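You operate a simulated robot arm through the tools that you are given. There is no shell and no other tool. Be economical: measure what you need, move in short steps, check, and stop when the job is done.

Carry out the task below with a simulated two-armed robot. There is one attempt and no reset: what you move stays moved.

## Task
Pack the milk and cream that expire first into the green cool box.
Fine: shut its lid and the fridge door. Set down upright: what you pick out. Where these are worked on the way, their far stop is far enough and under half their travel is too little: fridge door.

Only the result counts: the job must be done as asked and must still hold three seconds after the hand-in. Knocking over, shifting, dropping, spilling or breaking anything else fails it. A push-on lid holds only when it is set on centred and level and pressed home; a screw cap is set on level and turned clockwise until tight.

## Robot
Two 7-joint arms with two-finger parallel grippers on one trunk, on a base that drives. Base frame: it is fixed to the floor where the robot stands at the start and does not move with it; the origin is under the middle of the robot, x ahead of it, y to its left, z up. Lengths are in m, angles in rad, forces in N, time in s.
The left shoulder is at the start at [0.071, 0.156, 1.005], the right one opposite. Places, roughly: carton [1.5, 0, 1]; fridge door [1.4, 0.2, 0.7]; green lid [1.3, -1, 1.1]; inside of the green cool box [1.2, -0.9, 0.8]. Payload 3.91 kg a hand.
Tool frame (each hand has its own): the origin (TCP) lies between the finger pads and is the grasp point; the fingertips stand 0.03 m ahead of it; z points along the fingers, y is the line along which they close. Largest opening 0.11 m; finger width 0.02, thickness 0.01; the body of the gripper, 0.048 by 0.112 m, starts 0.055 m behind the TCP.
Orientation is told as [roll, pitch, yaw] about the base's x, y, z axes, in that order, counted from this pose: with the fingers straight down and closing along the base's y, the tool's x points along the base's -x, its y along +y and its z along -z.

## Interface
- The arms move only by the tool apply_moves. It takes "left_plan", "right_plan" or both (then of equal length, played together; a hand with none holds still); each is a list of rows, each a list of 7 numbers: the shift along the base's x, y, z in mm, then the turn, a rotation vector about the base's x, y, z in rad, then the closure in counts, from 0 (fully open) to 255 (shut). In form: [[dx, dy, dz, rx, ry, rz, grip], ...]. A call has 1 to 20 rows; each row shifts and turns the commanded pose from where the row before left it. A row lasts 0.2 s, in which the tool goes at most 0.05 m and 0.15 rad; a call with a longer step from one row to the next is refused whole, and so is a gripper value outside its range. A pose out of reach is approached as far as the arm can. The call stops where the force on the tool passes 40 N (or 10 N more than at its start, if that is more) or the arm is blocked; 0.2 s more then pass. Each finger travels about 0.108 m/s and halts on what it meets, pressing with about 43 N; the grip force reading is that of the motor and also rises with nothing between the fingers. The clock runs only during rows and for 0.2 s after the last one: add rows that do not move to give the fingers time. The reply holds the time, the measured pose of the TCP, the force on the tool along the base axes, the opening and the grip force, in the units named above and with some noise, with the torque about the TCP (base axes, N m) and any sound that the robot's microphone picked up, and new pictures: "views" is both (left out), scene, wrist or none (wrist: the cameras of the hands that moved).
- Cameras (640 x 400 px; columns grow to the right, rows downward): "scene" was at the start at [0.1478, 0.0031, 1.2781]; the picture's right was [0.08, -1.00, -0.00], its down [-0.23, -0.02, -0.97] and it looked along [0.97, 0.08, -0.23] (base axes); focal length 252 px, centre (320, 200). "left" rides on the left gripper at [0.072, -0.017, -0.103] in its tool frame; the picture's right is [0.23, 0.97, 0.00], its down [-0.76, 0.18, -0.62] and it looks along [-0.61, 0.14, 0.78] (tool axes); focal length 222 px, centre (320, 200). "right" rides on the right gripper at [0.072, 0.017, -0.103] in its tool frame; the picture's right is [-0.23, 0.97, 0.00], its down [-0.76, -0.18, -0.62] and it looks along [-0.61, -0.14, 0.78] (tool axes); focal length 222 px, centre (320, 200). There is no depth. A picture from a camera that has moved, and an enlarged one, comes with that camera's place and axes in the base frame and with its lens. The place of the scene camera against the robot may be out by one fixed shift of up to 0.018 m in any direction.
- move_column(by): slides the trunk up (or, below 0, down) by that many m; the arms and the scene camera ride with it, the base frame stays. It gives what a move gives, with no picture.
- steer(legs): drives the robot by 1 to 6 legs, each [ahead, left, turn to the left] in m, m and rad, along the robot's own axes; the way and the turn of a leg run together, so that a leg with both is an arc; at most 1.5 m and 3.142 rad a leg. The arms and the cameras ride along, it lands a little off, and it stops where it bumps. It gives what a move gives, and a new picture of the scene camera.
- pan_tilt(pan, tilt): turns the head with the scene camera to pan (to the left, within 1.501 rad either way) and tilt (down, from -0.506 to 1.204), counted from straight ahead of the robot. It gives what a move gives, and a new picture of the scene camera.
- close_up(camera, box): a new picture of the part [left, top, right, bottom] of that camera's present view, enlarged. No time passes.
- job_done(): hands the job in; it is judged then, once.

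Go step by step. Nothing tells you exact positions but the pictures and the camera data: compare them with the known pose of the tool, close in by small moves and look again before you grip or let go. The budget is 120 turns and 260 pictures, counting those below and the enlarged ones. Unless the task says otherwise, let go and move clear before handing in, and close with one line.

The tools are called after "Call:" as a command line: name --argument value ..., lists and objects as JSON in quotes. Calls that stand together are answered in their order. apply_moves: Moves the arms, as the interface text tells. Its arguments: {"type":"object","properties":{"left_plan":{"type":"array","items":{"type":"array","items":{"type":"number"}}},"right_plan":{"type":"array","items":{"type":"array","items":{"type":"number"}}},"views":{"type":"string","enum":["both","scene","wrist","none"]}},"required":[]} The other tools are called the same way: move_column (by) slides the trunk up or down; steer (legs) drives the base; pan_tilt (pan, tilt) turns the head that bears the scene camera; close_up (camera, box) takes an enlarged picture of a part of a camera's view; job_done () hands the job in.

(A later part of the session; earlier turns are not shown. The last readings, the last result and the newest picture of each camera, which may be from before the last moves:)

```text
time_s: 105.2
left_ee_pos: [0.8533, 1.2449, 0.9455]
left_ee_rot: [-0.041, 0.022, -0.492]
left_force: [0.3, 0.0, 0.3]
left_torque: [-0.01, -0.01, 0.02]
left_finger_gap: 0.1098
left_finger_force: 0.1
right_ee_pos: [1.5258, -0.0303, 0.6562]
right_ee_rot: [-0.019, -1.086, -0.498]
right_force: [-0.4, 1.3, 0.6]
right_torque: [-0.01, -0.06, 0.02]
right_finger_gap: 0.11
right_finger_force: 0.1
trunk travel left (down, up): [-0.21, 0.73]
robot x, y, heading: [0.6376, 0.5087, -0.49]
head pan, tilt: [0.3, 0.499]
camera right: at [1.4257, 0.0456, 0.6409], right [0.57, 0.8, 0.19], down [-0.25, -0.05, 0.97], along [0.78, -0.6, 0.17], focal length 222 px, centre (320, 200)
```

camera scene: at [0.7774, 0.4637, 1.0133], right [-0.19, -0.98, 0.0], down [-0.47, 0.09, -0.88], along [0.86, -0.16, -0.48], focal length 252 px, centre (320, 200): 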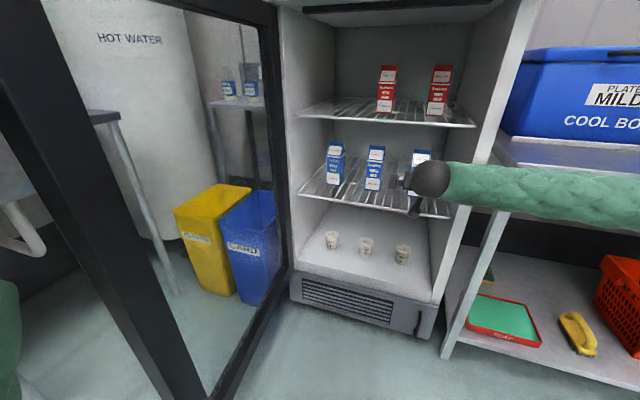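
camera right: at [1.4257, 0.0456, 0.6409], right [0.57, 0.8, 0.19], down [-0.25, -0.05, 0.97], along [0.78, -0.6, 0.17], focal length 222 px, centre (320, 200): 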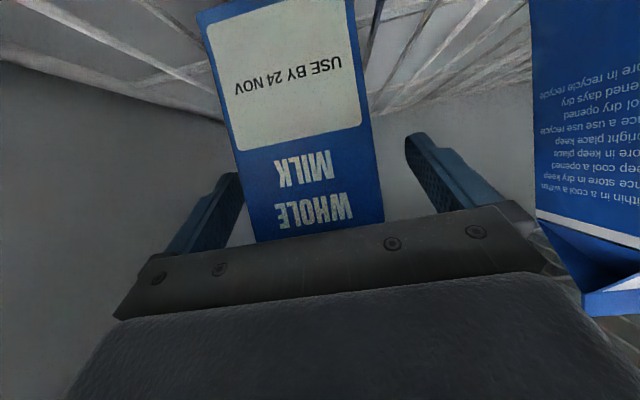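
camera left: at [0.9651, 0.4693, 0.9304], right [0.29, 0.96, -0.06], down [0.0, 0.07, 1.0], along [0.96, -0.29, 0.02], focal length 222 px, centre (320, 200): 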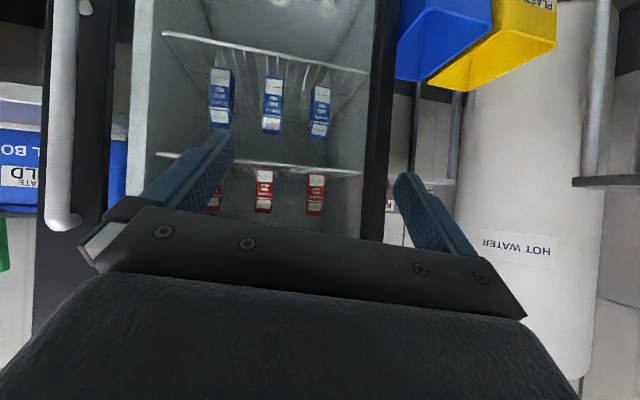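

Call:
apply_moves --right_plan '[[0, 0, 0, 0, 0, 0, 100], [0, 0, 0, 0, 0, 0, 140], [0, 0, 0, 0, 0, 0, 190], [0, 0, 0, 0, 0, 0, 255], [0, 0, 0, 0, 0, 0, 255]]' --views "none"

Call:
apply_moves --right_plan '[[0, 0, 15, 0, 0, 0, 255], [0, 0, 20, 0, 0, 0, 255], [-24, 12.8, 0, 0, 0, 0, 255], [-28.2, 15.1, 0, 0, 0, 0, 255], [-28.2, 15.1, 0, 0, 0, 0, 255], [-28.2, 15.1, 0, 0, 0, 0, 255], [-30, 18, 0, 0, 0, 0, 255], [-30, 20, 0, 0, 0, 0, 255], [-30, 25, 0, 0, 0, 0, 255], [-30, 25, 0, 0, 0, 0, 255], [-30, 16, 0, 0, 0, 0, 255], [0, 0, 0, 0, 0, 0, 255]]'

```text
time_s: 106.4
left_ee_pos: [0.854, 1.2463, 0.9463]
left_ee_rot: [-0.041, 0.022, -0.494]
left_force: [0.1, -0.3, 0.4]
left_torque: [0.02, 0.0, 0.01]
left_finger_gap: 0.1096
left_finger_force: 0.1
right_ee_pos: [1.5264, -0.0304, 0.6571]
right_ee_rot: [-0.021, -1.087, -0.496]
right_force: [-0.7, -0.1, -0.5]
right_torque: [-0.06, -0.09, -0.08]
right_finger_gap: 0.0579
right_finger_force: 42.7
trunk travel left (down, up): [-0.21, 0.73]
robot x, y, heading: [0.6399, 0.5072, -0.489]
head pan, tilt: [0.3, 0.499]
```

```text
time_s: 109.0
left_ee_pos: [0.8562, 1.2441, 0.9471]
left_ee_rot: [-0.039, 0.026, -0.493]
left_force: [-0.3, 0.3, 0.0]
left_torque: [-0.02, -0.01, -0.03]
left_finger_gap: 0.1098
left_finger_force: 0.0
right_ee_pos: [1.2705, 0.1317, 0.6936]
right_ee_rot: [-0.019, -1.084, -0.5]
right_force: [-0.5, 0.0, -4.3]
right_torque: [-0.04, -0.04, 0.03]
right_finger_gap: 0.0579
right_finger_force: 42.6
trunk travel left (down, up): [-0.21, 0.73]
robot x, y, heading: [0.635, 0.5089, -0.487]
head pan, tilt: [0.3, 0.499]
camera scene: at [0.7776, 0.4635, 1.0133], right [-0.19, -0.98, 0.0], down [-0.47, 0.09, -0.88], along [0.86, -0.16, -0.48], focal length 252 px, centre (320, 200)
camera right: at [1.1691, 0.2084, 0.6776], right [0.57, 0.8, 0.19], down [-0.25, -0.05, 0.97], along [0.78, -0.6, 0.17], focal length 222 px, centre (320, 200)
```

scene: 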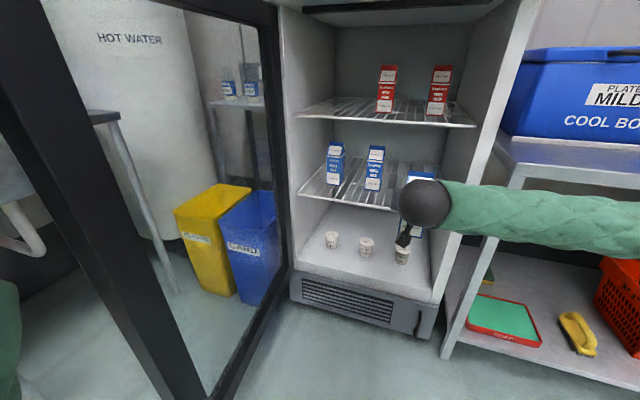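
right: 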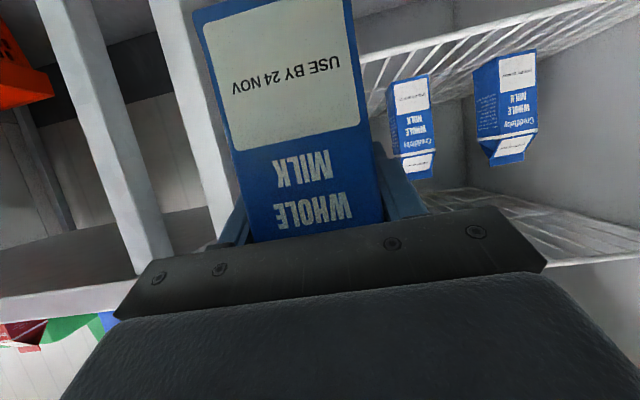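

Call:
steer --legs '[[-0.3, 0, 0]]'

Call:
move_column --by 0.27

Call:
steer --legs '[[0, -0.53, 0], [0.38, 0, 0]]'

Call:
pan_tilt --pan -0.1 --tilt 0.6

```text
time_s: 111.0
left_ee_pos: [0.5949, 1.3805, 0.947]
left_ee_rot: [-0.042, 0.026, -0.488]
left_force: [0.1, 0.0, 0.0]
left_torque: [-0.01, 0.01, -0.03]
left_finger_gap: 0.1101
left_finger_force: 0.0
right_ee_pos: [1.0137, 0.2711, 0.6941]
right_ee_rot: [-0.019, -1.084, -0.496]
right_force: [0.7, -0.3, -5.6]
right_torque: [-0.01, -0.03, 0.01]
right_finger_gap: 0.058
right_finger_force: 43.2
trunk travel left (down, up): [-0.21, 0.73]
robot x, y, heading: [0.3845, 0.6474, -0.482]
head pan, tilt: [0.3, 0.499]
camera scene: at [0.5194, 0.6009, 1.0134], right [-0.18, -0.98, 0.0], down [-0.47, 0.09, -0.88], along [0.86, -0.16, -0.48], focal length 252 px, centre (320, 200)
```

scene: 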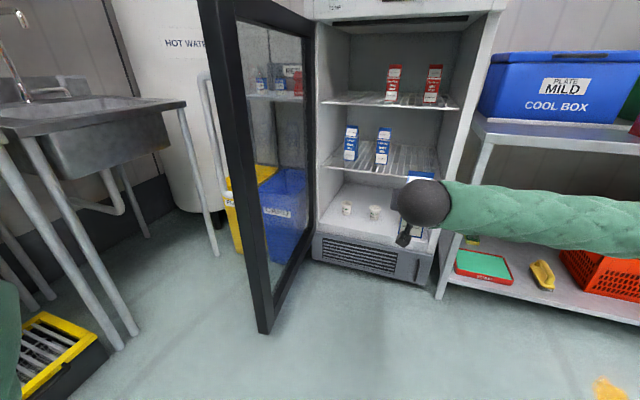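

```text
time_s: 113.8
left_ee_pos: [0.5951, 1.3804, 1.2158]
left_ee_rot: [-0.043, 0.025, -0.49]
left_force: [-0.4, 0.9, -0.1]
left_torque: [-0.01, -0.02, -0.03]
left_finger_gap: 0.1102
left_finger_force: 0.0
right_ee_pos: [1.0142, 0.271, 0.9643]
right_ee_rot: [-0.018, -1.084, -0.496]
right_force: [-0.4, -0.1, -5.3]
right_torque: [-0.05, -0.07, 0.0]
right_finger_gap: 0.058
right_finger_force: 42.9
trunk travel left (down, up): [-0.48, 0.46]
robot x, y, heading: [0.3862, 0.6456, -0.482]
head pan, tilt: [0.3, 0.499]
```

```text
time_s: 118.9
left_ee_pos: [0.6874, 0.7321, 1.2178]
left_ee_rot: [-0.044, 0.026, -0.497]
left_force: [0.2, -0.1, -0.4]
left_torque: [0.02, 0.02, 0.01]
left_finger_gap: 0.1097
left_finger_force: 0.1
right_ee_pos: [1.0969, -0.3822, 0.9631]
right_ee_rot: [-0.019, -1.084, -0.503]
right_force: [0.9, 0.8, -4.4]
right_torque: [-0.02, -0.02, -0.02]
right_finger_gap: 0.058
right_finger_force: 43.0
trunk travel left (down, up): [-0.48, 0.46]
robot x, y, heading: [0.4697, -0.0037, -0.494]
head pan, tilt: [0.3, 0.499]
camera scene: at [0.6063, -0.049, 1.2831], right [-0.19, -0.98, 0.0], down [-0.47, 0.09, -0.88], along [0.86, -0.17, -0.48], focal length 252 px, centre (320, 200)
```

scene: 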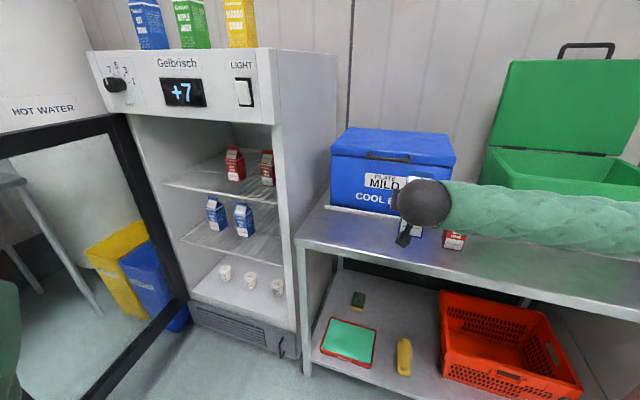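

```text
time_s: 119.7
left_ee_pos: [0.6866, 0.7326, 1.2163]
left_ee_rot: [-0.041, 0.027, -0.496]
left_force: [-0.1, -0.6, 0.7]
left_torque: [0.03, -0.01, 0.0]
left_finger_gap: 0.1101
left_finger_force: 0.0
right_ee_pos: [1.097, -0.3806, 0.9622]
right_ee_rot: [-0.019, -1.084, -0.504]
right_force: [1.0, 0.0, -4.9]
right_torque: [-0.03, -0.03, -0.01]
right_finger_gap: 0.058
right_finger_force: 43.2
trunk travel left (down, up): [-0.48, 0.46]
robot x, y, heading: [0.4709, -0.0071, -0.49]
head pan, tilt: [-0.099, 0.6]
camera scene: at [0.5895, -0.0804, 1.2742], right [-0.56, -0.83, 0.0], down [-0.47, 0.31, -0.82], along [0.69, -0.46, -0.57], focal length 252 px, centre (320, 200)
```

scene: 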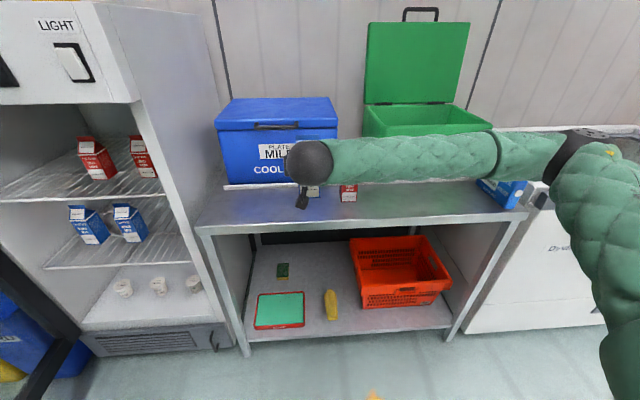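

Call:
apply_moves --right_plan '[[21, -10, -20, 0, 0, 0, 255], [21, -10, -20, 0, 0, 0, 255], [21, -10, -20, 0, 0, 0, 255], [0, 0, -6, 0, 0, 0, 255], [0, 0, 0, 0, 0, 0, 255]]'

```text
time_s: 120.9
left_ee_pos: [0.6866, 0.7313, 1.2171]
left_ee_rot: [-0.042, 0.026, -0.493]
left_force: [-0.6, 1.2, -0.3]
left_torque: [0.01, -0.03, 0.0]
left_finger_gap: 0.1101
left_finger_force: 0.1
right_ee_pos: [1.16, -0.4122, 0.8971]
right_ee_rot: [-0.019, -1.084, -0.501]
right_force: [0.1, -0.8, -5.7]
right_torque: [-0.02, -0.07, 0.0]
right_finger_gap: 0.058
right_finger_force: 43.0
trunk travel left (down, up): [-0.48, 0.46]
robot x, y, heading: [0.4685, -0.0041, -0.49]
head pan, tilt: [-0.099, 0.6]
camera scene: at [0.5897, -0.0806, 1.2741], right [-0.56, -0.83, 0.0], down [-0.47, 0.31, -0.82], along [0.68, -0.46, -0.57], focal length 252 px, centre (320, 200)
camera right: at [1.0588, -0.3347, 0.8802], right [0.58, 0.79, 0.19], down [-0.25, -0.05, 0.97], along [0.78, -0.61, 0.17], focal length 222 px, centre (320, 200)
```

scene: 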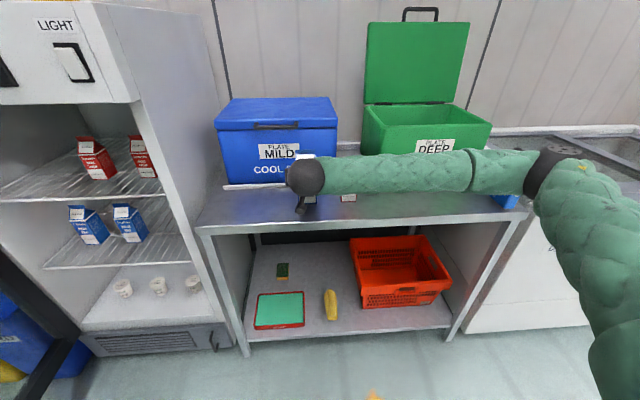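
right: 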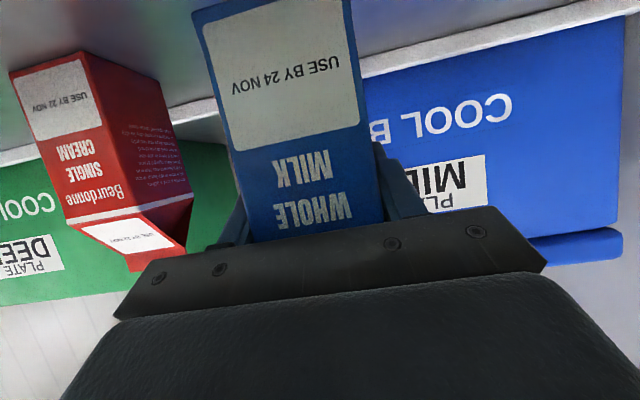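

Call:
apply_moves --right_plan '[[0, 0, -5, 0, 0, 0, 255], [0, 0, -3, 0, 0, 0, 255], [0, 0, 0, 0, 0, 0, 255]]' --views "none"

Call:
apply_moves --right_plan '[[0, 0, -3, 0, 0, 0, 255], [0, 0, 0, 0, 0, 0, 255]]' --views "none"

```text
time_s: 121.7
left_ee_pos: [0.686, 0.7315, 1.2179]
left_ee_rot: [-0.042, 0.027, -0.495]
left_force: [-1.6, 0.2, -0.1]
left_torque: [-0.02, 0.01, 0.01]
left_finger_gap: 0.1099
left_finger_force: 0.1
right_ee_pos: [1.1601, -0.4122, 0.8883]
right_ee_rot: [-0.019, -1.084, -0.504]
right_force: [0.0, -0.4, -4.6]
right_torque: [0.01, -0.08, 0.01]
right_finger_gap: 0.058
right_finger_force: 42.9
trunk travel left (down, up): [-0.48, 0.46]
robot x, y, heading: [0.4698, 0.0002, -0.49]
head pan, tilt: [-0.099, 0.6]
```

```text
time_s: 122.3
left_ee_pos: [0.6862, 0.7317, 1.2169]
left_ee_rot: [-0.041, 0.026, -0.496]
left_force: [0.5, -0.1, 1.1]
left_torque: [-0.02, 0.01, -0.03]
left_finger_gap: 0.1102
left_finger_force: 0.1
right_ee_pos: [1.1604, -0.4107, 0.8857]
right_ee_rot: [-0.019, -1.083, -0.503]
right_force: [0.8, 0.2, -5.0]
right_torque: [-0.05, -0.02, -0.02]
right_finger_gap: 0.0582
right_finger_force: 42.8
trunk travel left (down, up): [-0.48, 0.46]
robot x, y, heading: [0.4692, -0.0036, -0.494]
head pan, tilt: [-0.099, 0.6]
```

Call:
apply_moves --right_plan '[[0, 0, -3, 0, 0, 0, 255], [0, 0, 0, 0, 0, 0, 255]]' --views "none"

Call:
apply_moves --right_plan '[[0, 0, -2, 0, 0, 0, 255], [0, 0, 0, 0, 0, 0, 255]]' --views "none"

Call:
apply_moves --right_plan '[[0, 0, -2, 0, 0, 0, 255], [0, 0, 0, 0, 0, 0, 255]]' --views "wrist"

```text
time_s: 122.9
left_ee_pos: [0.6855, 0.7301, 1.2164]
left_ee_rot: [-0.043, 0.026, -0.496]
left_force: [-0.3, 0.2, 0.0]
left_torque: [0.04, -0.03, -0.03]
left_finger_gap: 0.1102
left_finger_force: 0.0
right_ee_pos: [1.1591, -0.4099, 0.8828]
right_ee_rot: [-0.018, -1.083, -0.503]
right_force: [0.3, 0.0, -5.1]
right_torque: [-0.05, -0.04, 0.01]
right_finger_gap: 0.0579
right_finger_force: 43.0
trunk travel left (down, up): [-0.48, 0.46]
robot x, y, heading: [0.4644, -0.0033, -0.493]
head pan, tilt: [-0.099, 0.6]
```

```text
time_s: 123.5
left_ee_pos: [0.6859, 0.7313, 1.2166]
left_ee_rot: [-0.042, 0.026, -0.495]
left_force: [0.5, 1.0, -0.2]
left_torque: [0.01, 0.0, -0.01]
left_finger_gap: 0.11
left_finger_force: 0.0
right_ee_pos: [1.1599, -0.4112, 0.8809]
right_ee_rot: [-0.018, -1.084, -0.503]
right_force: [0.2, -0.9, -5.1]
right_torque: [-0.02, -0.08, 0.02]
right_finger_gap: 0.0579
right_finger_force: 43.0
trunk travel left (down, up): [-0.48, 0.46]
robot x, y, heading: [0.4629, -0.0086, -0.49]
head pan, tilt: [-0.099, 0.6]
```

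```text
time_s: 124.1
left_ee_pos: [0.6852, 0.7325, 1.2168]
left_ee_rot: [-0.043, 0.028, -0.497]
left_force: [0.3, -0.1, -0.2]
left_torque: [0.02, -0.01, 0.0]
left_finger_gap: 0.1098
left_finger_force: 0.0
right_ee_pos: [1.1601, -0.4124, 0.8782]
right_ee_rot: [-0.021, -1.084, -0.502]
right_force: [-0.2, 0.0, -5.3]
right_torque: [-0.04, -0.05, -0.04]
right_finger_gap: 0.0578
right_finger_force: 43.0
trunk travel left (down, up): [-0.48, 0.46]
robot x, y, heading: [0.4639, 0.0012, -0.491]
head pan, tilt: [-0.099, 0.6]
camera right: at [1.0597, -0.3346, 0.8631], right [0.58, 0.79, 0.19], down [-0.25, -0.05, 0.97], along [0.78, -0.61, 0.17], focal length 222 px, centre (320, 200)
```

right: 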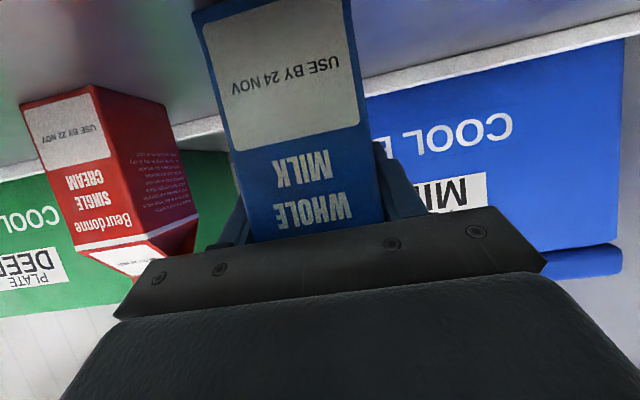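

Call:
apply_moves --right_plan '[[0, 0, -2, 0, 0, 0, 255], [0, 0, -2, 0, 0, 0, 255], [0, 0, -1.5, 0, 0, 0, 255], [0, 0, 0, 0, 0, 0, 255]]' --views "none"

Call:
apply_moves --right_plan '[[0, 0, -1.5, 0, 0, 0, 255], [0, 0, -1.5, 0, 0, 0, 255], [0, 0, 0, 0, 0, 0, 255]]' --views "wrist"

```text
time_s: 125.1
left_ee_pos: [0.6837, 0.7323, 1.217]
left_ee_rot: [-0.042, 0.025, -0.497]
left_force: [-0.4, 0.2, -0.1]
left_torque: [0.0, -0.04, 0.04]
left_finger_gap: 0.1099
left_finger_force: 0.0
right_ee_pos: [1.1598, -0.4116, 0.8781]
right_ee_rot: [-0.017, -1.09, -0.507]
right_force: [6.3, -2.5, 25.7]
right_torque: [1.1, 0.06, -0.17]
right_finger_gap: 0.058
right_finger_force: 43.4
trunk travel left (down, up): [-0.48, 0.46]
robot x, y, heading: [0.4657, -0.0068, -0.491]
head pan, tilt: [-0.099, 0.6]
```

```text
time_s: 125.7
left_ee_pos: [0.6849, 0.7316, 1.2166]
left_ee_rot: [-0.041, 0.024, -0.495]
left_force: [-1.1, -0.6, 1.5]
left_torque: [-0.01, -0.01, -0.02]
left_finger_gap: 0.11
left_finger_force: 0.0
right_ee_pos: [1.159, -0.4128, 0.8762]
right_ee_rot: [-0.013, -1.093, -0.51]
right_force: [-3.8, 1.5, 13.7]
right_torque: [0.93, 0.55, 0.13]
right_finger_gap: 0.0579
right_finger_force: 42.9
trunk travel left (down, up): [-0.48, 0.46]
robot x, y, heading: [0.4659, -0.0044, -0.492]
head pan, tilt: [-0.099, 0.6]
stopped in row 2 (right hand): the force on the tool passed its limit at 40 N (the readings are from after the stop); the commanded pose is now the measured one
camera right: at [1.0597, -0.3351, 0.8595], right [0.58, 0.79, 0.2], down [-0.26, -0.05, 0.96], along [0.77, -0.61, 0.18], focal length 222 px, centre (320, 200)
```

right: 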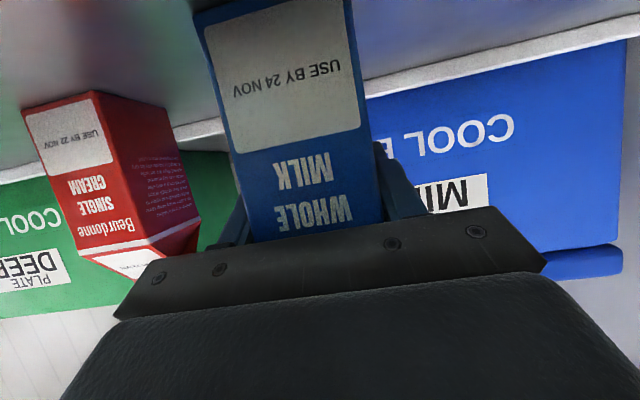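

Call:
apply_moves --right_plan '[[0, 0, 1, 0, 0, 0, 255], [0, 0, 0, 0, 0, 0, 120], [0, 0, 0, 0, 0, 0, 80], [0, 0, 0, 0, 0, 0, 0], [0, 0, 0, 0, 0, 0, 0], [-26, 14, 14, 0, 0, 0, 0], [-26, 14, 14, 0, 0, 0, 0], [-26, 14, 14, 0, 0, 0, 0], [-26, 14, 14, 0, 0, 0, 0], [-26, 14, 20, 0, 0, 0, 0], [-10, 5, 30, 0, 0, 0, 0], [0, 0, 30, 0, 0, 0, 0], [0, 0, 30, 0, 0, 0, 0], [0, 0, 30, 0, 0, 0, 0]]'

```text
time_s: 128.7
left_ee_pos: [0.6849, 0.7313, 1.2163]
left_ee_rot: [-0.042, 0.024, -0.495]
left_force: [-0.4, 0.2, -0.8]
left_torque: [0.02, -0.03, 0.01]
left_finger_gap: 0.1099
left_finger_force: 0.1
right_ee_pos: [1.0212, -0.3365, 1.0743]
right_ee_rot: [-0.018, -1.09, -0.505]
right_force: [0.8, -0.3, -0.1]
right_torque: [-0.02, 0.05, 0.0]
right_finger_gap: 0.1098
right_finger_force: 0.1
trunk travel left (down, up): [-0.48, 0.46]
robot x, y, heading: [0.4666, -0.0015, -0.496]
head pan, tilt: [-0.099, 0.6]
camera scene: at [0.5888, -0.08, 1.2742], right [-0.56, -0.83, 0.0], down [-0.47, 0.31, -0.83], along [0.69, -0.46, -0.56], focal length 252 px, centre (320, 200)
camera right: at [0.9208, -0.2596, 1.0564], right [0.58, 0.79, 0.19], down [-0.26, -0.05, 0.96], along [0.78, -0.61, 0.18], focal length 222 px, centre (320, 200)
```

scene: 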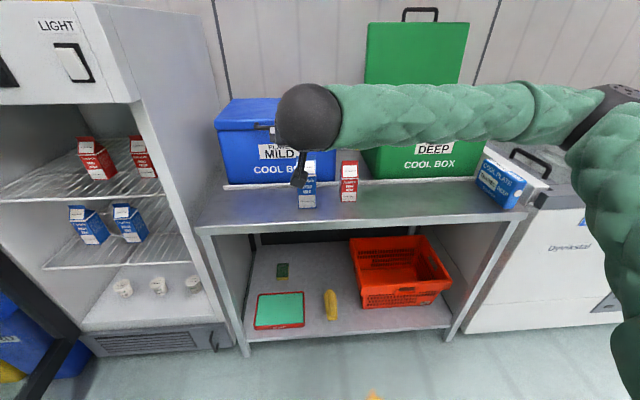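
right: 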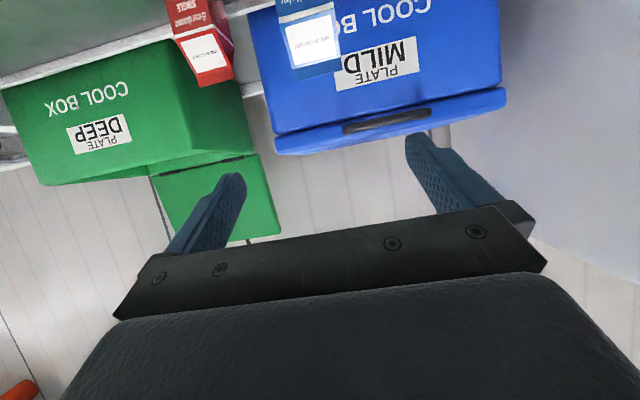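

Call:
apply_moves --right_plan '[[0, 0, 0, 0.0641, 0.12, 0, 0], [0, 0, 0, 0.0641, 0.12, 0, 0], [0, 0, 0, 0.0641, 0.12, 0, 0], [0, 0, 0, 0.0641, 0.12, 0, 0], [0, 0, 0, 0.0641, 0.12, 0, 0], [0, 0, 0, 0.0641, 0.12, 0, 0], [0, 0, 0, 0.0641, 0.12, 0, 0], [0, 0, 0, 0.0641, 0.12, 0, 0], [0, 0, 0, 0, 0, 0, 0]]' --views "none"

Call:
move_column --by 0.15

Call:
steer --legs '[[0.13, -0.22, 0]]'

Call:
pan_tilt --pan -0.2 --tilt 0.7

Call:
close_up --camera "right" --box '[0, 0, 640, 400]'

```text
time_s: 130.7
left_ee_pos: [0.6865, 0.7309, 1.2168]
left_ee_rot: [-0.042, 0.026, -0.496]
left_force: [-0.5, -0.2, -0.3]
left_torque: [-0.05, -0.03, 0.0]
left_finger_gap: 0.1099
left_finger_force: 0.0
right_ee_pos: [1.0199, -0.3375, 1.0717]
right_ee_rot: [-0.031, 0.002, -0.497]
right_force: [-0.3, 0.6, 0.0]
right_torque: [0.0, 0.05, 0.01]
right_finger_gap: 0.1099
right_finger_force: 0.0
trunk travel left (down, up): [-0.48, 0.46]
robot x, y, heading: [0.4645, -0.0013, -0.492]
head pan, tilt: [-0.099, 0.6]
```

```text
time_s: 132.5
left_ee_pos: [0.686, 0.7313, 1.3667]
left_ee_rot: [-0.043, 0.025, -0.496]
left_force: [-0.5, 0.1, -0.1]
left_torque: [0.01, -0.03, 0.02]
left_finger_gap: 0.1099
left_finger_force: 0.1
right_ee_pos: [1.0205, -0.3369, 1.2218]
right_ee_rot: [-0.031, -0.001, -0.497]
right_force: [-0.5, 1.0, -0.2]
right_torque: [0.0, -0.04, 0.03]
right_finger_gap: 0.1103
right_finger_force: 0.1
trunk travel left (down, up): [-0.63, 0.31]
robot x, y, heading: [0.4701, -0.0029, -0.492]
head pan, tilt: [-0.099, 0.6]
```

```text
time_s: 134.3
left_ee_pos: [0.6964, 0.4763, 1.3665]
left_ee_rot: [-0.041, 0.027, -0.495]
left_force: [0.4, 0.5, -0.3]
left_torque: [0.01, 0.01, 0.01]
left_finger_gap: 0.1101
left_finger_force: 0.0
right_ee_pos: [1.03, -0.5916, 1.2215]
right_ee_rot: [-0.03, 0.0, -0.497]
right_force: [-0.4, 0.5, 0.2]
right_torque: [0.03, -0.04, -0.01]
right_finger_gap: 0.1104
right_finger_force: 0.0
trunk travel left (down, up): [-0.63, 0.31]
robot x, y, heading: [0.4748, -0.2614, -0.49]
head pan, tilt: [-0.099, 0.6]
camera scene: at [0.5989, -0.3351, 1.4242], right [-0.56, -0.83, 0.0], down [-0.47, 0.32, -0.82], along [0.68, -0.46, -0.57], focal length 252 px, centre (320, 200)
```

scene: 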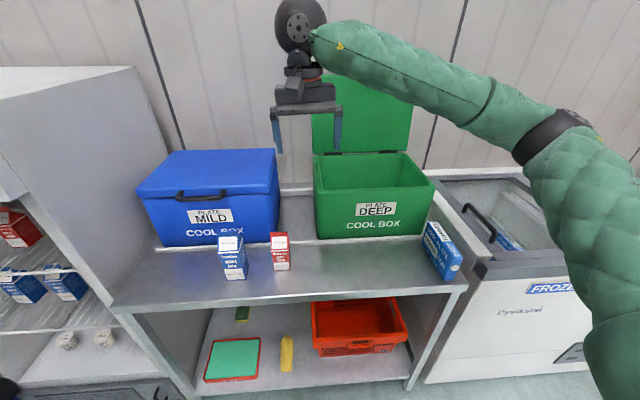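

```text
time_s: 135.0
left_ee_pos: [0.696, 0.4769, 1.3661]
left_ee_rot: [-0.041, 0.027, -0.496]
left_force: [-0.2, -0.3, -0.1]
left_torque: [0.03, 0.0, 0.01]
left_finger_gap: 0.1102
left_finger_force: 0.0
right_ee_pos: [1.0292, -0.5924, 1.2211]
right_ee_rot: [-0.029, 0.001, -0.497]
right_force: [0.5, 0.1, -0.6]
right_torque: [-0.01, -0.01, 0.02]
right_finger_gap: 0.1101
right_finger_force: 0.1
trunk travel left (down, up): [-0.63, 0.31]
robot x, y, heading: [0.4778, -0.2541, -0.494]
head pan, tilt: [-0.201, 0.7]
camera scene: at [0.5909, -0.3405, 1.4156], right [-0.64, -0.77, 0.0], down [-0.5, 0.41, -0.76], along [0.59, -0.49, -0.64], focal length 252 px, centre (320, 200)
```

scene: 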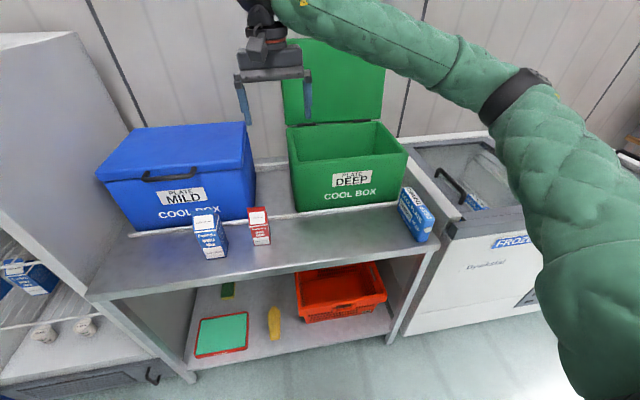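

```text
1.00 times, centred on (320, 200) of right (not enlarged: the box is as wide or as high as the picture)
camera zoom: at [0.9758, -0.5401, 1.3242], right [0.66, 0.75, -0.03], down [0.59, -0.5, 0.63], along [0.45, -0.44, -0.78], focal length 222 px, centre (320, 200)
```

zoom: 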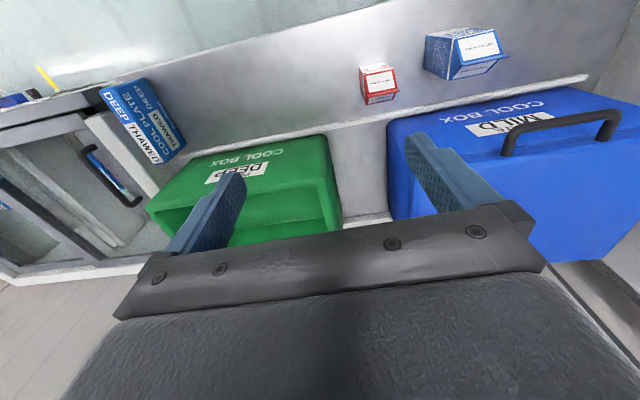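

Call:
apply_moves --right_plan '[[29, 18, -30, 0, 0, 0, 0], [29, 18, -30, 0, 0, 0, 0], [29, 17, -30, 0, 0, 0, 0], [0, 0, -40, 0, 0, 0, 0], [0, 0, -40, 0, 0, 0, 0], [0, 0, 0, 0, 0, 0, 0]]'

```text
time_s: 136.4
left_ee_pos: [0.695, 0.4777, 1.3652]
left_ee_rot: [-0.041, 0.026, -0.496]
left_force: [0.7, -0.4, -1.0]
left_torque: [0.0, 0.02, 0.02]
left_finger_gap: 0.1099
left_finger_force: 0.0
right_ee_pos: [1.1151, -0.5413, 1.052]
right_ee_rot: [-0.031, 0.001, -0.496]
right_force: [-0.1, -0.2, -0.1]
right_torque: [-0.01, -0.01, 0.01]
right_finger_gap: 0.1101
right_finger_force: 0.1
trunk travel left (down, up): [-0.63, 0.31]
robot x, y, heading: [0.4754, -0.258, -0.492]
head pan, tilt: [-0.201, 0.7]
camera scene: at [0.5908, -0.3392, 1.4156], right [-0.64, -0.77, 0.0], down [-0.5, 0.41, -0.76], along [0.59, -0.49, -0.64], focal length 252 px, centre (320, 200)
camera right: at [1.0612, -0.4895, 1.1543], right [0.66, 0.75, -0.03], down [0.59, -0.5, 0.63], along [0.45, -0.44, -0.78], focal length 222 px, centre (320, 200)
```

scene: 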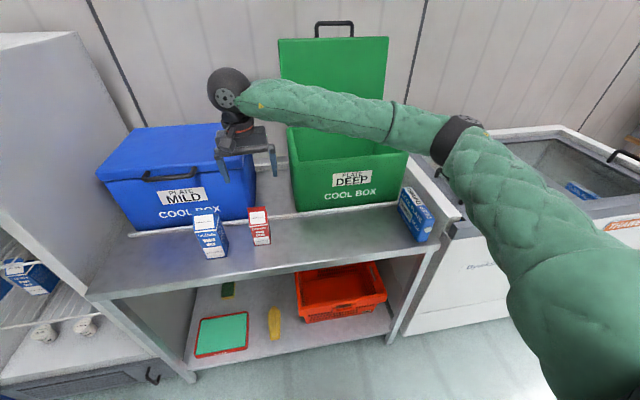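
right: 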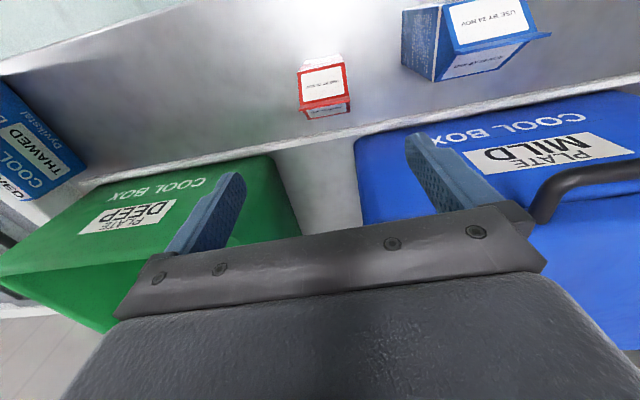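

Call:
apply_moves --right_plan '[[-3, 3, -40, 0, 0, 0, 0], [-2, 2, -40, 0, 0, 0, 0], [0, 0, -30, 0, 0, 0, 0], [0, 0, -25, 0, 0, 0, 0], [0, 0, -20, 0, 0, 0, 0], [0, 0, 0, 0, 0, 0, 0]]' --views "both"

```text
time_s: 137.8
left_ee_pos: [0.6962, 0.4775, 1.3661]
left_ee_rot: [-0.044, 0.027, -0.495]
left_force: [-0.5, 0.4, 0.2]
left_torque: [-0.04, 0.01, 0.01]
left_finger_gap: 0.11
left_finger_force: 0.1
right_ee_pos: [1.1115, -0.5333, 0.8977]
right_ee_rot: [-0.03, 0.0, -0.496]
right_force: [0.2, 0.2, 0.5]
right_torque: [0.01, 0.0, -0.02]
right_finger_gap: 0.1101
right_finger_force: 0.1
trunk travel left (down, up): [-0.63, 0.31]
robot x, y, heading: [0.4791, -0.257, -0.491]
head pan, tilt: [-0.201, 0.7]
camera scene: at [0.5908, -0.3396, 1.4156], right [-0.64, -0.77, 0.0], down [-0.5, 0.41, -0.76], along [0.59, -0.49, -0.64], focal length 252 px, centre (320, 200)
camera right: at [1.0576, -0.4816, 1.0], right [0.66, 0.75, -0.03], down [0.59, -0.5, 0.63], along [0.45, -0.44, -0.78], focal length 222 px, centre (320, 200)
```

scene: 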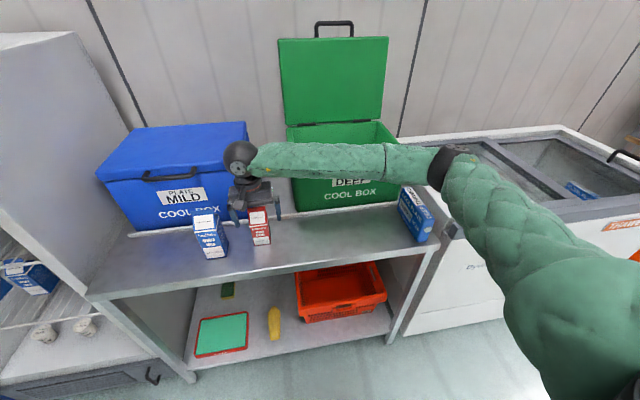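
right: 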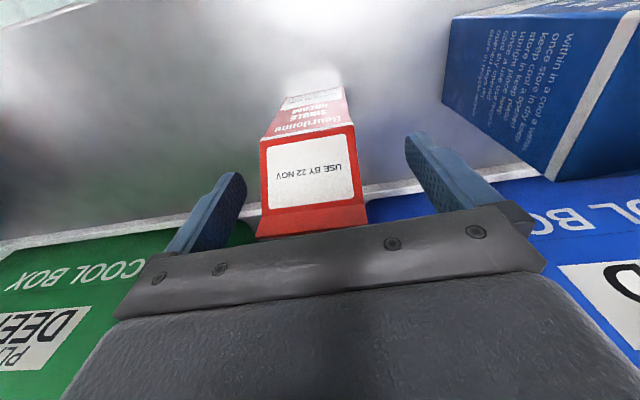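

Call:
apply_moves --right_plan '[[0, 0, -8, 0, 0, 0, 0], [0, 0, 0, 0, 0, 0, 100], [0, 0, 0, 0, 0, 0, 150], [0, 0, 0, 0, 0, 0, 200], [0, 0, 0, 0, 0, 0, 255], [0, 0, 0, 0, 0, 0, 255]]' --views "wrist"

```text
time_s: 139.2
left_ee_pos: [0.6949, 0.4776, 1.3656]
left_ee_rot: [-0.042, 0.027, -0.496]
left_force: [-0.5, -0.5, 0.5]
left_torque: [-0.01, -0.01, 0.01]
left_finger_gap: 0.1101
left_finger_force: 0.1
right_ee_pos: [1.1123, -0.5344, 0.889]
right_ee_rot: [-0.032, 0.001, -0.497]
right_force: [0.1, 1.6, 2.6]
right_torque: [0.23, -0.18, 0.01]
right_finger_gap: 0.0519
right_finger_force: 42.4
trunk travel left (down, up): [-0.63, 0.31]
robot x, y, heading: [0.4804, -0.2554, -0.495]
head pan, tilt: [-0.201, 0.7]
camera right: at [1.0574, -0.4812, 0.9924], right [0.66, 0.75, -0.03], down [0.59, -0.5, 0.63], along [0.45, -0.44, -0.78], focal length 222 px, centre (320, 200)
```

right: 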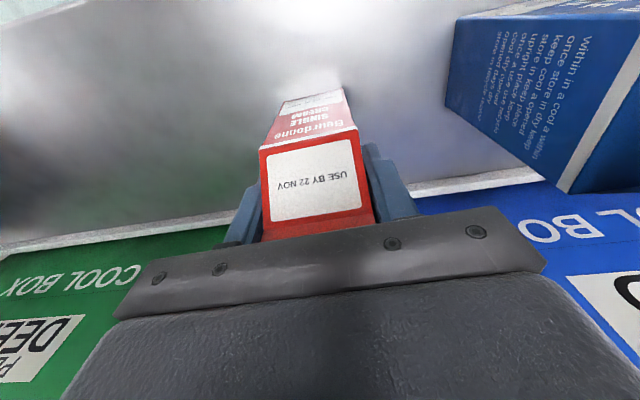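

Call:
apply_moves --right_plan '[[0, 0, 20, 0, 0, 0, 255], [0, 0, 35, 0, 0, 0, 255], [0, 0, 40, 0, 0, 0, 255], [0, 0, 40, 0, 0, 0, 255], [0, 0, 40, 0, 0, 0, 255], [0, 0, 40, 0, 0, 0, 255], [0, 0, 40, 0, 0, 0, 255], [0, 0, 10, 0, 0, 0, 255]]' --views "none"

Call:
steer --legs '[[0.1, -0.1, 0]]'

```text
time_s: 141.0
left_ee_pos: [0.6964, 0.4771, 1.3663]
left_ee_rot: [-0.043, 0.027, -0.495]
left_force: [-0.4, -1.0, 0.0]
left_torque: [-0.03, 0.03, 0.01]
left_finger_gap: 0.1102
left_finger_force: 0.0
right_ee_pos: [1.1118, -0.5348, 1.1539]
right_ee_rot: [-0.033, 0.002, -0.496]
right_force: [0.3, -0.1, -3.3]
right_torque: [-0.01, -0.03, 0.01]
right_finger_gap: 0.052
right_finger_force: 43.0
trunk travel left (down, up): [-0.63, 0.31]
robot x, y, heading: [0.4755, -0.2598, -0.491]
head pan, tilt: [-0.201, 0.7]
```

```text
time_s: 142.3
left_ee_pos: [0.7387, 0.3422, 1.366]
left_ee_rot: [-0.042, 0.026, -0.495]
left_force: [-0.1, -0.8, 1.0]
left_torque: [-0.01, 0.0, 0.0]
left_finger_gap: 0.1098
left_finger_force: 0.0
right_ee_pos: [1.1545, -0.6685, 1.1536]
right_ee_rot: [-0.031, -0.001, -0.499]
right_force: [0.7, 0.0, -3.7]
right_torque: [0.0, -0.02, -0.01]
right_finger_gap: 0.0517
right_finger_force: 43.1
trunk travel left (down, up): [-0.63, 0.31]
robot x, y, heading: [0.5188, -0.3882, -0.49]
head pan, tilt: [-0.201, 0.7]
camera scene: at [0.6331, -0.4745, 1.4156], right [-0.64, -0.77, 0.0], down [-0.5, 0.41, -0.76], along [0.59, -0.49, -0.64], focal length 252 px, centre (320, 200)
```

scene: 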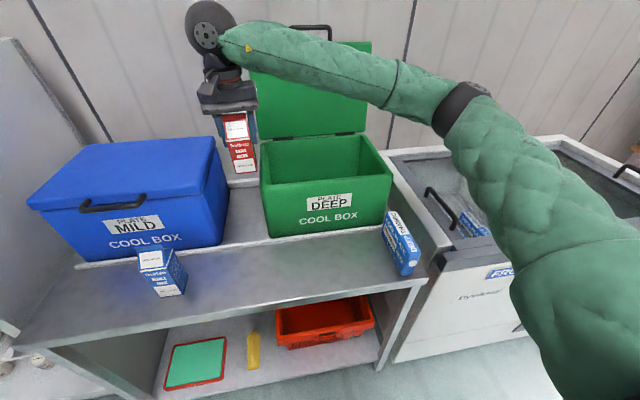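

Call:
apply_moves --right_plan '[[0, 0, 20, 0, 0, 0, 255], [8, -34.6, 3, 0, 0, 0, 255], [8, -34.6, 3, 0, 0, 0, 255], [8, -34.6, 3, 0, 0, 0, 255], [8, -34.6, 3, 0, 0, 0, 255], [8, -34.6, 3, 0, 0, 0, 255], [0, 0, 0, 0, 0, 0, 255]]'

```text
time_s: 143.9
left_ee_pos: [0.7377, 0.3432, 1.3664]
left_ee_rot: [-0.041, 0.026, -0.496]
left_force: [-0.3, -0.3, -0.1]
left_torque: [0.02, -0.04, 0.01]
left_finger_gap: 0.1101
left_finger_force: 0.0
right_ee_pos: [1.1934, -0.8394, 1.1896]
right_ee_rot: [-0.031, 0.0, -0.498]
right_force: [-0.1, -0.2, -2.4]
right_torque: [-0.01, 0.0, 0.01]
right_finger_gap: 0.0516
right_finger_force: 43.0
trunk travel left (down, up): [-0.63, 0.31]
robot x, y, heading: [0.5217, -0.391, -0.496]
head pan, tilt: [-0.201, 0.7]
camera scene: at [0.6332, -0.474, 1.4156], right [-0.64, -0.77, 0.0], down [-0.5, 0.41, -0.76], along [0.59, -0.49, -0.64], focal length 252 px, centre (320, 200)
camera right: at [1.1409, -0.7873, 1.2923], right [0.66, 0.75, -0.03], down [0.59, -0.5, 0.63], along [0.45, -0.44, -0.78], focal length 222 px, centre (320, 200)
```

scene: 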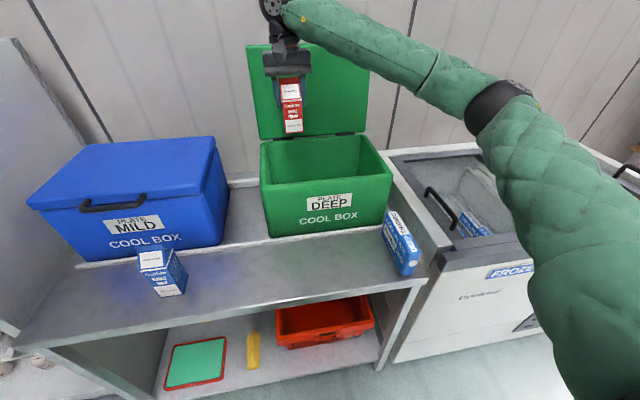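
right: 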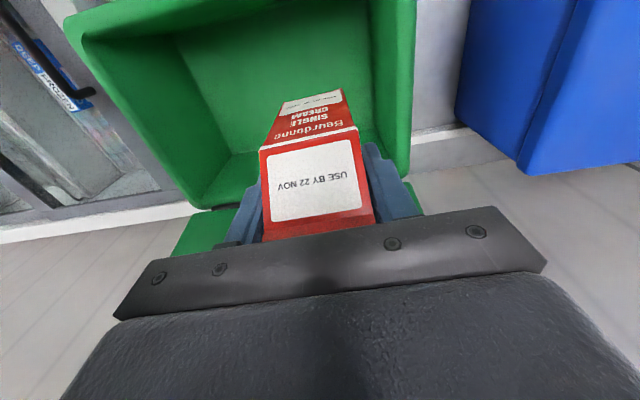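

Call:
apply_moves --right_plan '[[10, -9, -15, 0, 0, 0, 255], [0, 0, -35, 0, 0, 0, 255], [0, 0, -35, 0, 0, 0, 255], [0, 0, -35, 0, 0, 0, 255], [0, 0, -35, 0, 0, 0, 255], [0, 0, -35, 0, 0, 0, 255], [0, 0, -30, 0, 0, 0, 255], [0, 0, 0, 0, 0, 0, 255]]'

```text
time_s: 145.7
left_ee_pos: [0.7373, 0.3424, 1.3665]
left_ee_rot: [-0.042, 0.027, -0.497]
left_force: [0.4, -0.8, 0.4]
left_torque: [0.0, 0.02, 0.0]
left_finger_gap: 0.1099
left_finger_force: 0.0
right_ee_pos: [1.2043, -0.849, 0.9686]
right_ee_rot: [-0.032, -0.001, -0.497]
right_force: [0.2, -0.3, -2.5]
right_torque: [0.0, -0.02, 0.0]
right_finger_gap: 0.0518
right_finger_force: 43.0
trunk travel left (down, up): [-0.63, 0.31]
robot x, y, heading: [0.5171, -0.3916, -0.49]
head pan, tilt: [-0.201, 0.7]
camera scene: at [0.6327, -0.4743, 1.4156], right [-0.64, -0.77, 0.0], down [-0.5, 0.41, -0.76], along [0.59, -0.49, -0.64], focal length 252 px, centre (320, 200)
camera right: at [1.15, -0.7971, 1.071], right [0.66, 0.75, -0.03], down [0.59, -0.5, 0.63], along [0.45, -0.44, -0.78], focal length 222 px, centre (320, 200)
```

scene: 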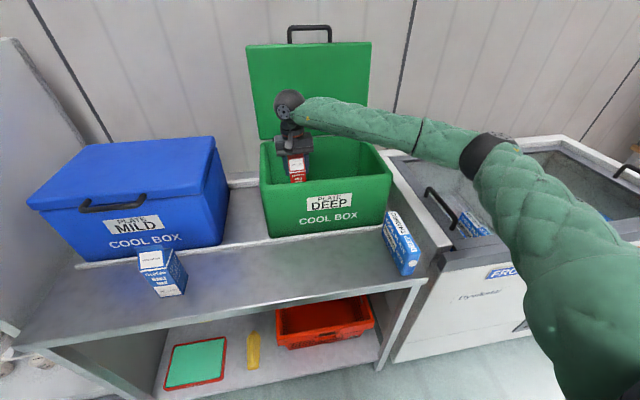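
right: 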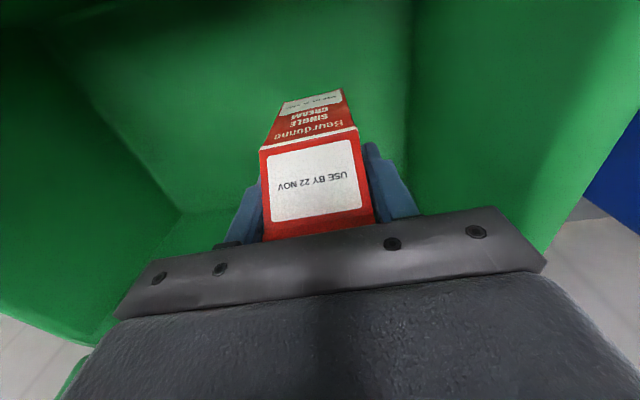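

Call:
apply_moves --right_plan '[[0, 0, -12, 0, 0, 0, 255], [0, 0, -10, 0, 0, 0, 255], [0, 0, -6, 0, 0, 0, 255], [0, 0, -4, 0, 0, 0, 255], [0, 0, -3, 0, 0, 0, 255], [0, 0, -3, 0, 0, 0, 255], [0, 0, -3, 0, 0, 0, 255], [0, 0, -3, 0, 0, 0, 255], [0, 0, 0, 0, 0, 0, 255]]' --views "none"

```text
time_s: 147.7
left_ee_pos: [0.7382, 0.3426, 1.3673]
left_ee_rot: [-0.042, 0.027, -0.496]
left_force: [-0.4, 0.7, 0.6]
left_torque: [0.0, 0.01, 0.0]
left_finger_gap: 0.1099
left_finger_force: 0.0
right_ee_pos: [1.2031, -0.8502, 0.9245]
right_ee_rot: [-0.031, -0.002, -0.496]
right_force: [0.0, -0.3, -3.1]
right_torque: [0.01, -0.01, -0.01]
right_finger_gap: 0.0514
right_finger_force: 42.1
trunk travel left (down, up): [-0.63, 0.31]
robot x, y, heading: [0.521, -0.3917, -0.488]
head pan, tilt: [-0.201, 0.7]
```

Call:
apply_moves --right_plan '[[0, 0, -3, 0, 0, 0, 255], [0, 0, -3, 0, 0, 0, 255], [0, 0, -2, 0, 0, 0, 255], [0, 0, -2, 0, 0, 0, 255], [0, 0, -2, 0, 0, 0, 255], [0, 0, 0, 0, 0, 0, 255]]' --views "none"

Call:
apply_moves --right_plan '[[0, 0, -2, 0, 0, 0, 255], [0, 0, -2, 0, 0, 0, 255], [0, 0, -2, 0, 0, 0, 255], [0, 0, -2, 0, 0, 0, 255], [0, 0, -2, 0, 0, 0, 255], [0, 0, 0, 0, 0, 0, 255]]' --views "wrist"

```text
time_s: 149.1
left_ee_pos: [0.7386, 0.3418, 1.3662]
left_ee_rot: [-0.042, 0.027, -0.496]
left_force: [1.1, -0.4, 0.4]
left_torque: [-0.01, 0.01, 0.01]
left_finger_gap: 0.1102
left_finger_force: 0.1
right_ee_pos: [1.2031, -0.8502, 0.9125]
right_ee_rot: [-0.032, 0.001, -0.497]
right_force: [1.0, 0.9, -3.6]
right_torque: [0.01, -0.02, -0.01]
right_finger_gap: 0.0515
right_finger_force: 43.4
trunk travel left (down, up): [-0.63, 0.31]
robot x, y, heading: [0.5193, -0.3896, -0.493]
head pan, tilt: [-0.201, 0.7]
```

```text
time_s: 150.2
left_ee_pos: [0.7383, 0.3422, 1.3641]
left_ee_rot: [-0.044, 0.023, -0.496]
left_force: [-0.3, 0.2, 0.2]
left_torque: [0.0, 0.04, -0.01]
left_finger_gap: 0.1099
left_finger_force: 0.2
right_ee_pos: [1.2054, -0.8509, 0.9104]
right_ee_rot: [-0.027, -0.008, -0.499]
right_force: [-6.0, 0.5, 20.1]
right_torque: [0.81, 0.71, 0.24]
right_finger_gap: 0.0518
right_finger_force: 42.8
trunk travel left (down, up): [-0.63, 0.31]
robot x, y, heading: [0.5167, -0.3948, -0.491]
head pan, tilt: [-0.201, 0.7]
stopped in row 5 (right hand): the force on the tool passed its limit at 52 N (the readings are from after the stop); the commanded pose is now the measured one
camera right: at [1.15, -0.7982, 1.0129], right [0.67, 0.75, -0.02], down [0.59, -0.5, 0.63], along [0.46, -0.44, -0.77], focal length 222 px, centre (320, 200)
```

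right: 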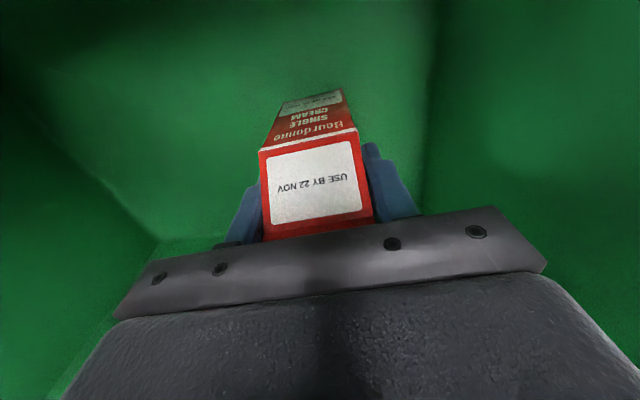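

Call:
apply_moves --right_plan '[[0, 0, 1, 0, 0, 0, 255], [0, 0, 0, 0, 0, 0, 120], [0, 0, 0, 0, 0, 0, 70], [0, 0, 0, 0, 0, 0, 55], [0, 0, 20, 0, 0, 0, 55], [0, 0, 35, 0, 0, 0, 55], [0, 0, 40, 0, 0, 0, 55], [0, 0, 40, 0, 0, 0, 55], [0, 0, 40, 0, 0, 0, 55], [0, 0, 40, 0, 0, 0, 55], [0, 0, 40, 0, 0, 0, 0]]'

```text
time_s: 152.6
left_ee_pos: [0.7372, 0.3425, 1.3664]
left_ee_rot: [-0.04, 0.025, -0.497]
left_force: [-0.2, 0.1, 0.4]
left_torque: [-0.03, 0.04, -0.02]
left_finger_gap: 0.1101
left_finger_force: 0.0
right_ee_pos: [1.2068, -0.8508, 1.1646]
right_ee_rot: [-0.03, -0.006, -0.5]
right_force: [-0.4, 2.2, -0.1]
right_torque: [-0.01, 0.0, -0.01]
right_finger_gap: 0.1102
right_finger_force: 0.1
trunk travel left (down, up): [-0.63, 0.31]
robot x, y, heading: [0.5179, -0.3943, -0.492]
head pan, tilt: [-0.201, 0.7]
camera scene: at [0.6323, -0.4738, 1.4156], right [-0.64, -0.77, 0.0], down [-0.5, 0.41, -0.77], along [0.59, -0.49, -0.64], focal length 252 px, centre (320, 200)
camera right: at [1.1515, -0.7992, 1.266], right [0.67, 0.75, -0.03], down [0.59, -0.5, 0.63], along [0.46, -0.44, -0.77], focal length 222 px, centre (320, 200)
```

scene: 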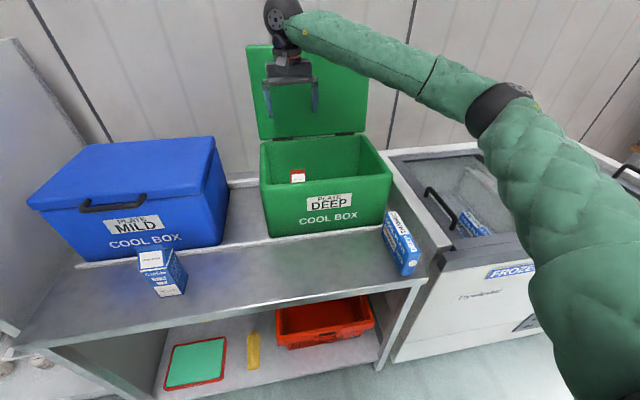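
right: 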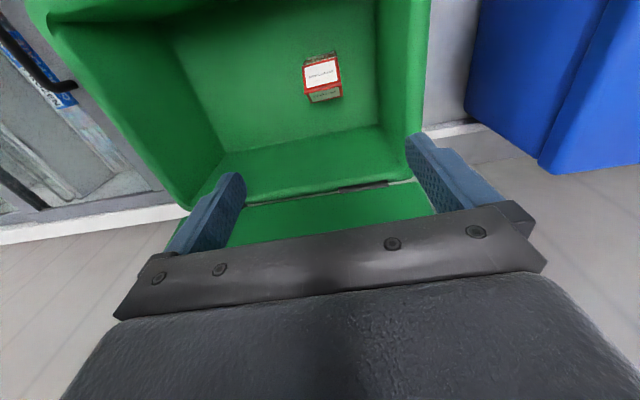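

Call:
steer --legs '[[-0.05, 0.17, 0]]'

```text
time_s: 154.1
left_ee_pos: [0.7766, 0.5171, 1.3662]
left_ee_rot: [-0.041, 0.027, -0.497]
left_force: [0.0, -0.3, -0.3]
left_torque: [-0.02, 0.01, 0.0]
left_finger_gap: 0.1102
left_finger_force: 0.0
right_ee_pos: [1.2427, -0.6771, 1.1634]
right_ee_rot: [-0.03, -0.008, -0.502]
right_force: [-0.5, -1.2, -0.5]
right_torque: [0.0, 0.0, -0.05]
right_finger_gap: 0.1101
right_finger_force: 0.1
trunk travel left (down, up): [-0.63, 0.31]
robot x, y, heading: [0.5577, -0.218, -0.498]
head pan, tilt: [-0.201, 0.7]
camera scene: at [0.6698, -0.2994, 1.4156], right [-0.64, -0.77, 0.0], down [-0.5, 0.41, -0.76], along [0.59, -0.49, -0.64], focal length 252 px, centre (320, 200)
```

scene: 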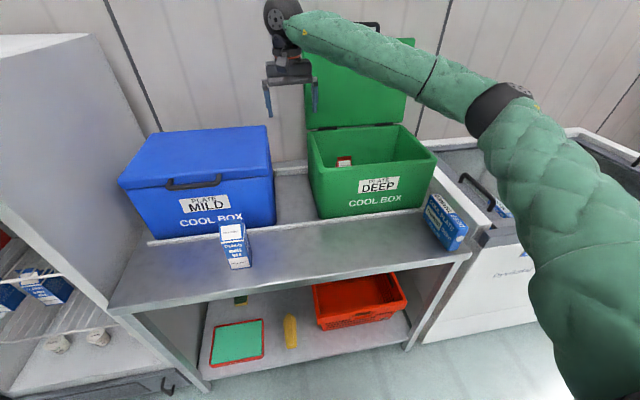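

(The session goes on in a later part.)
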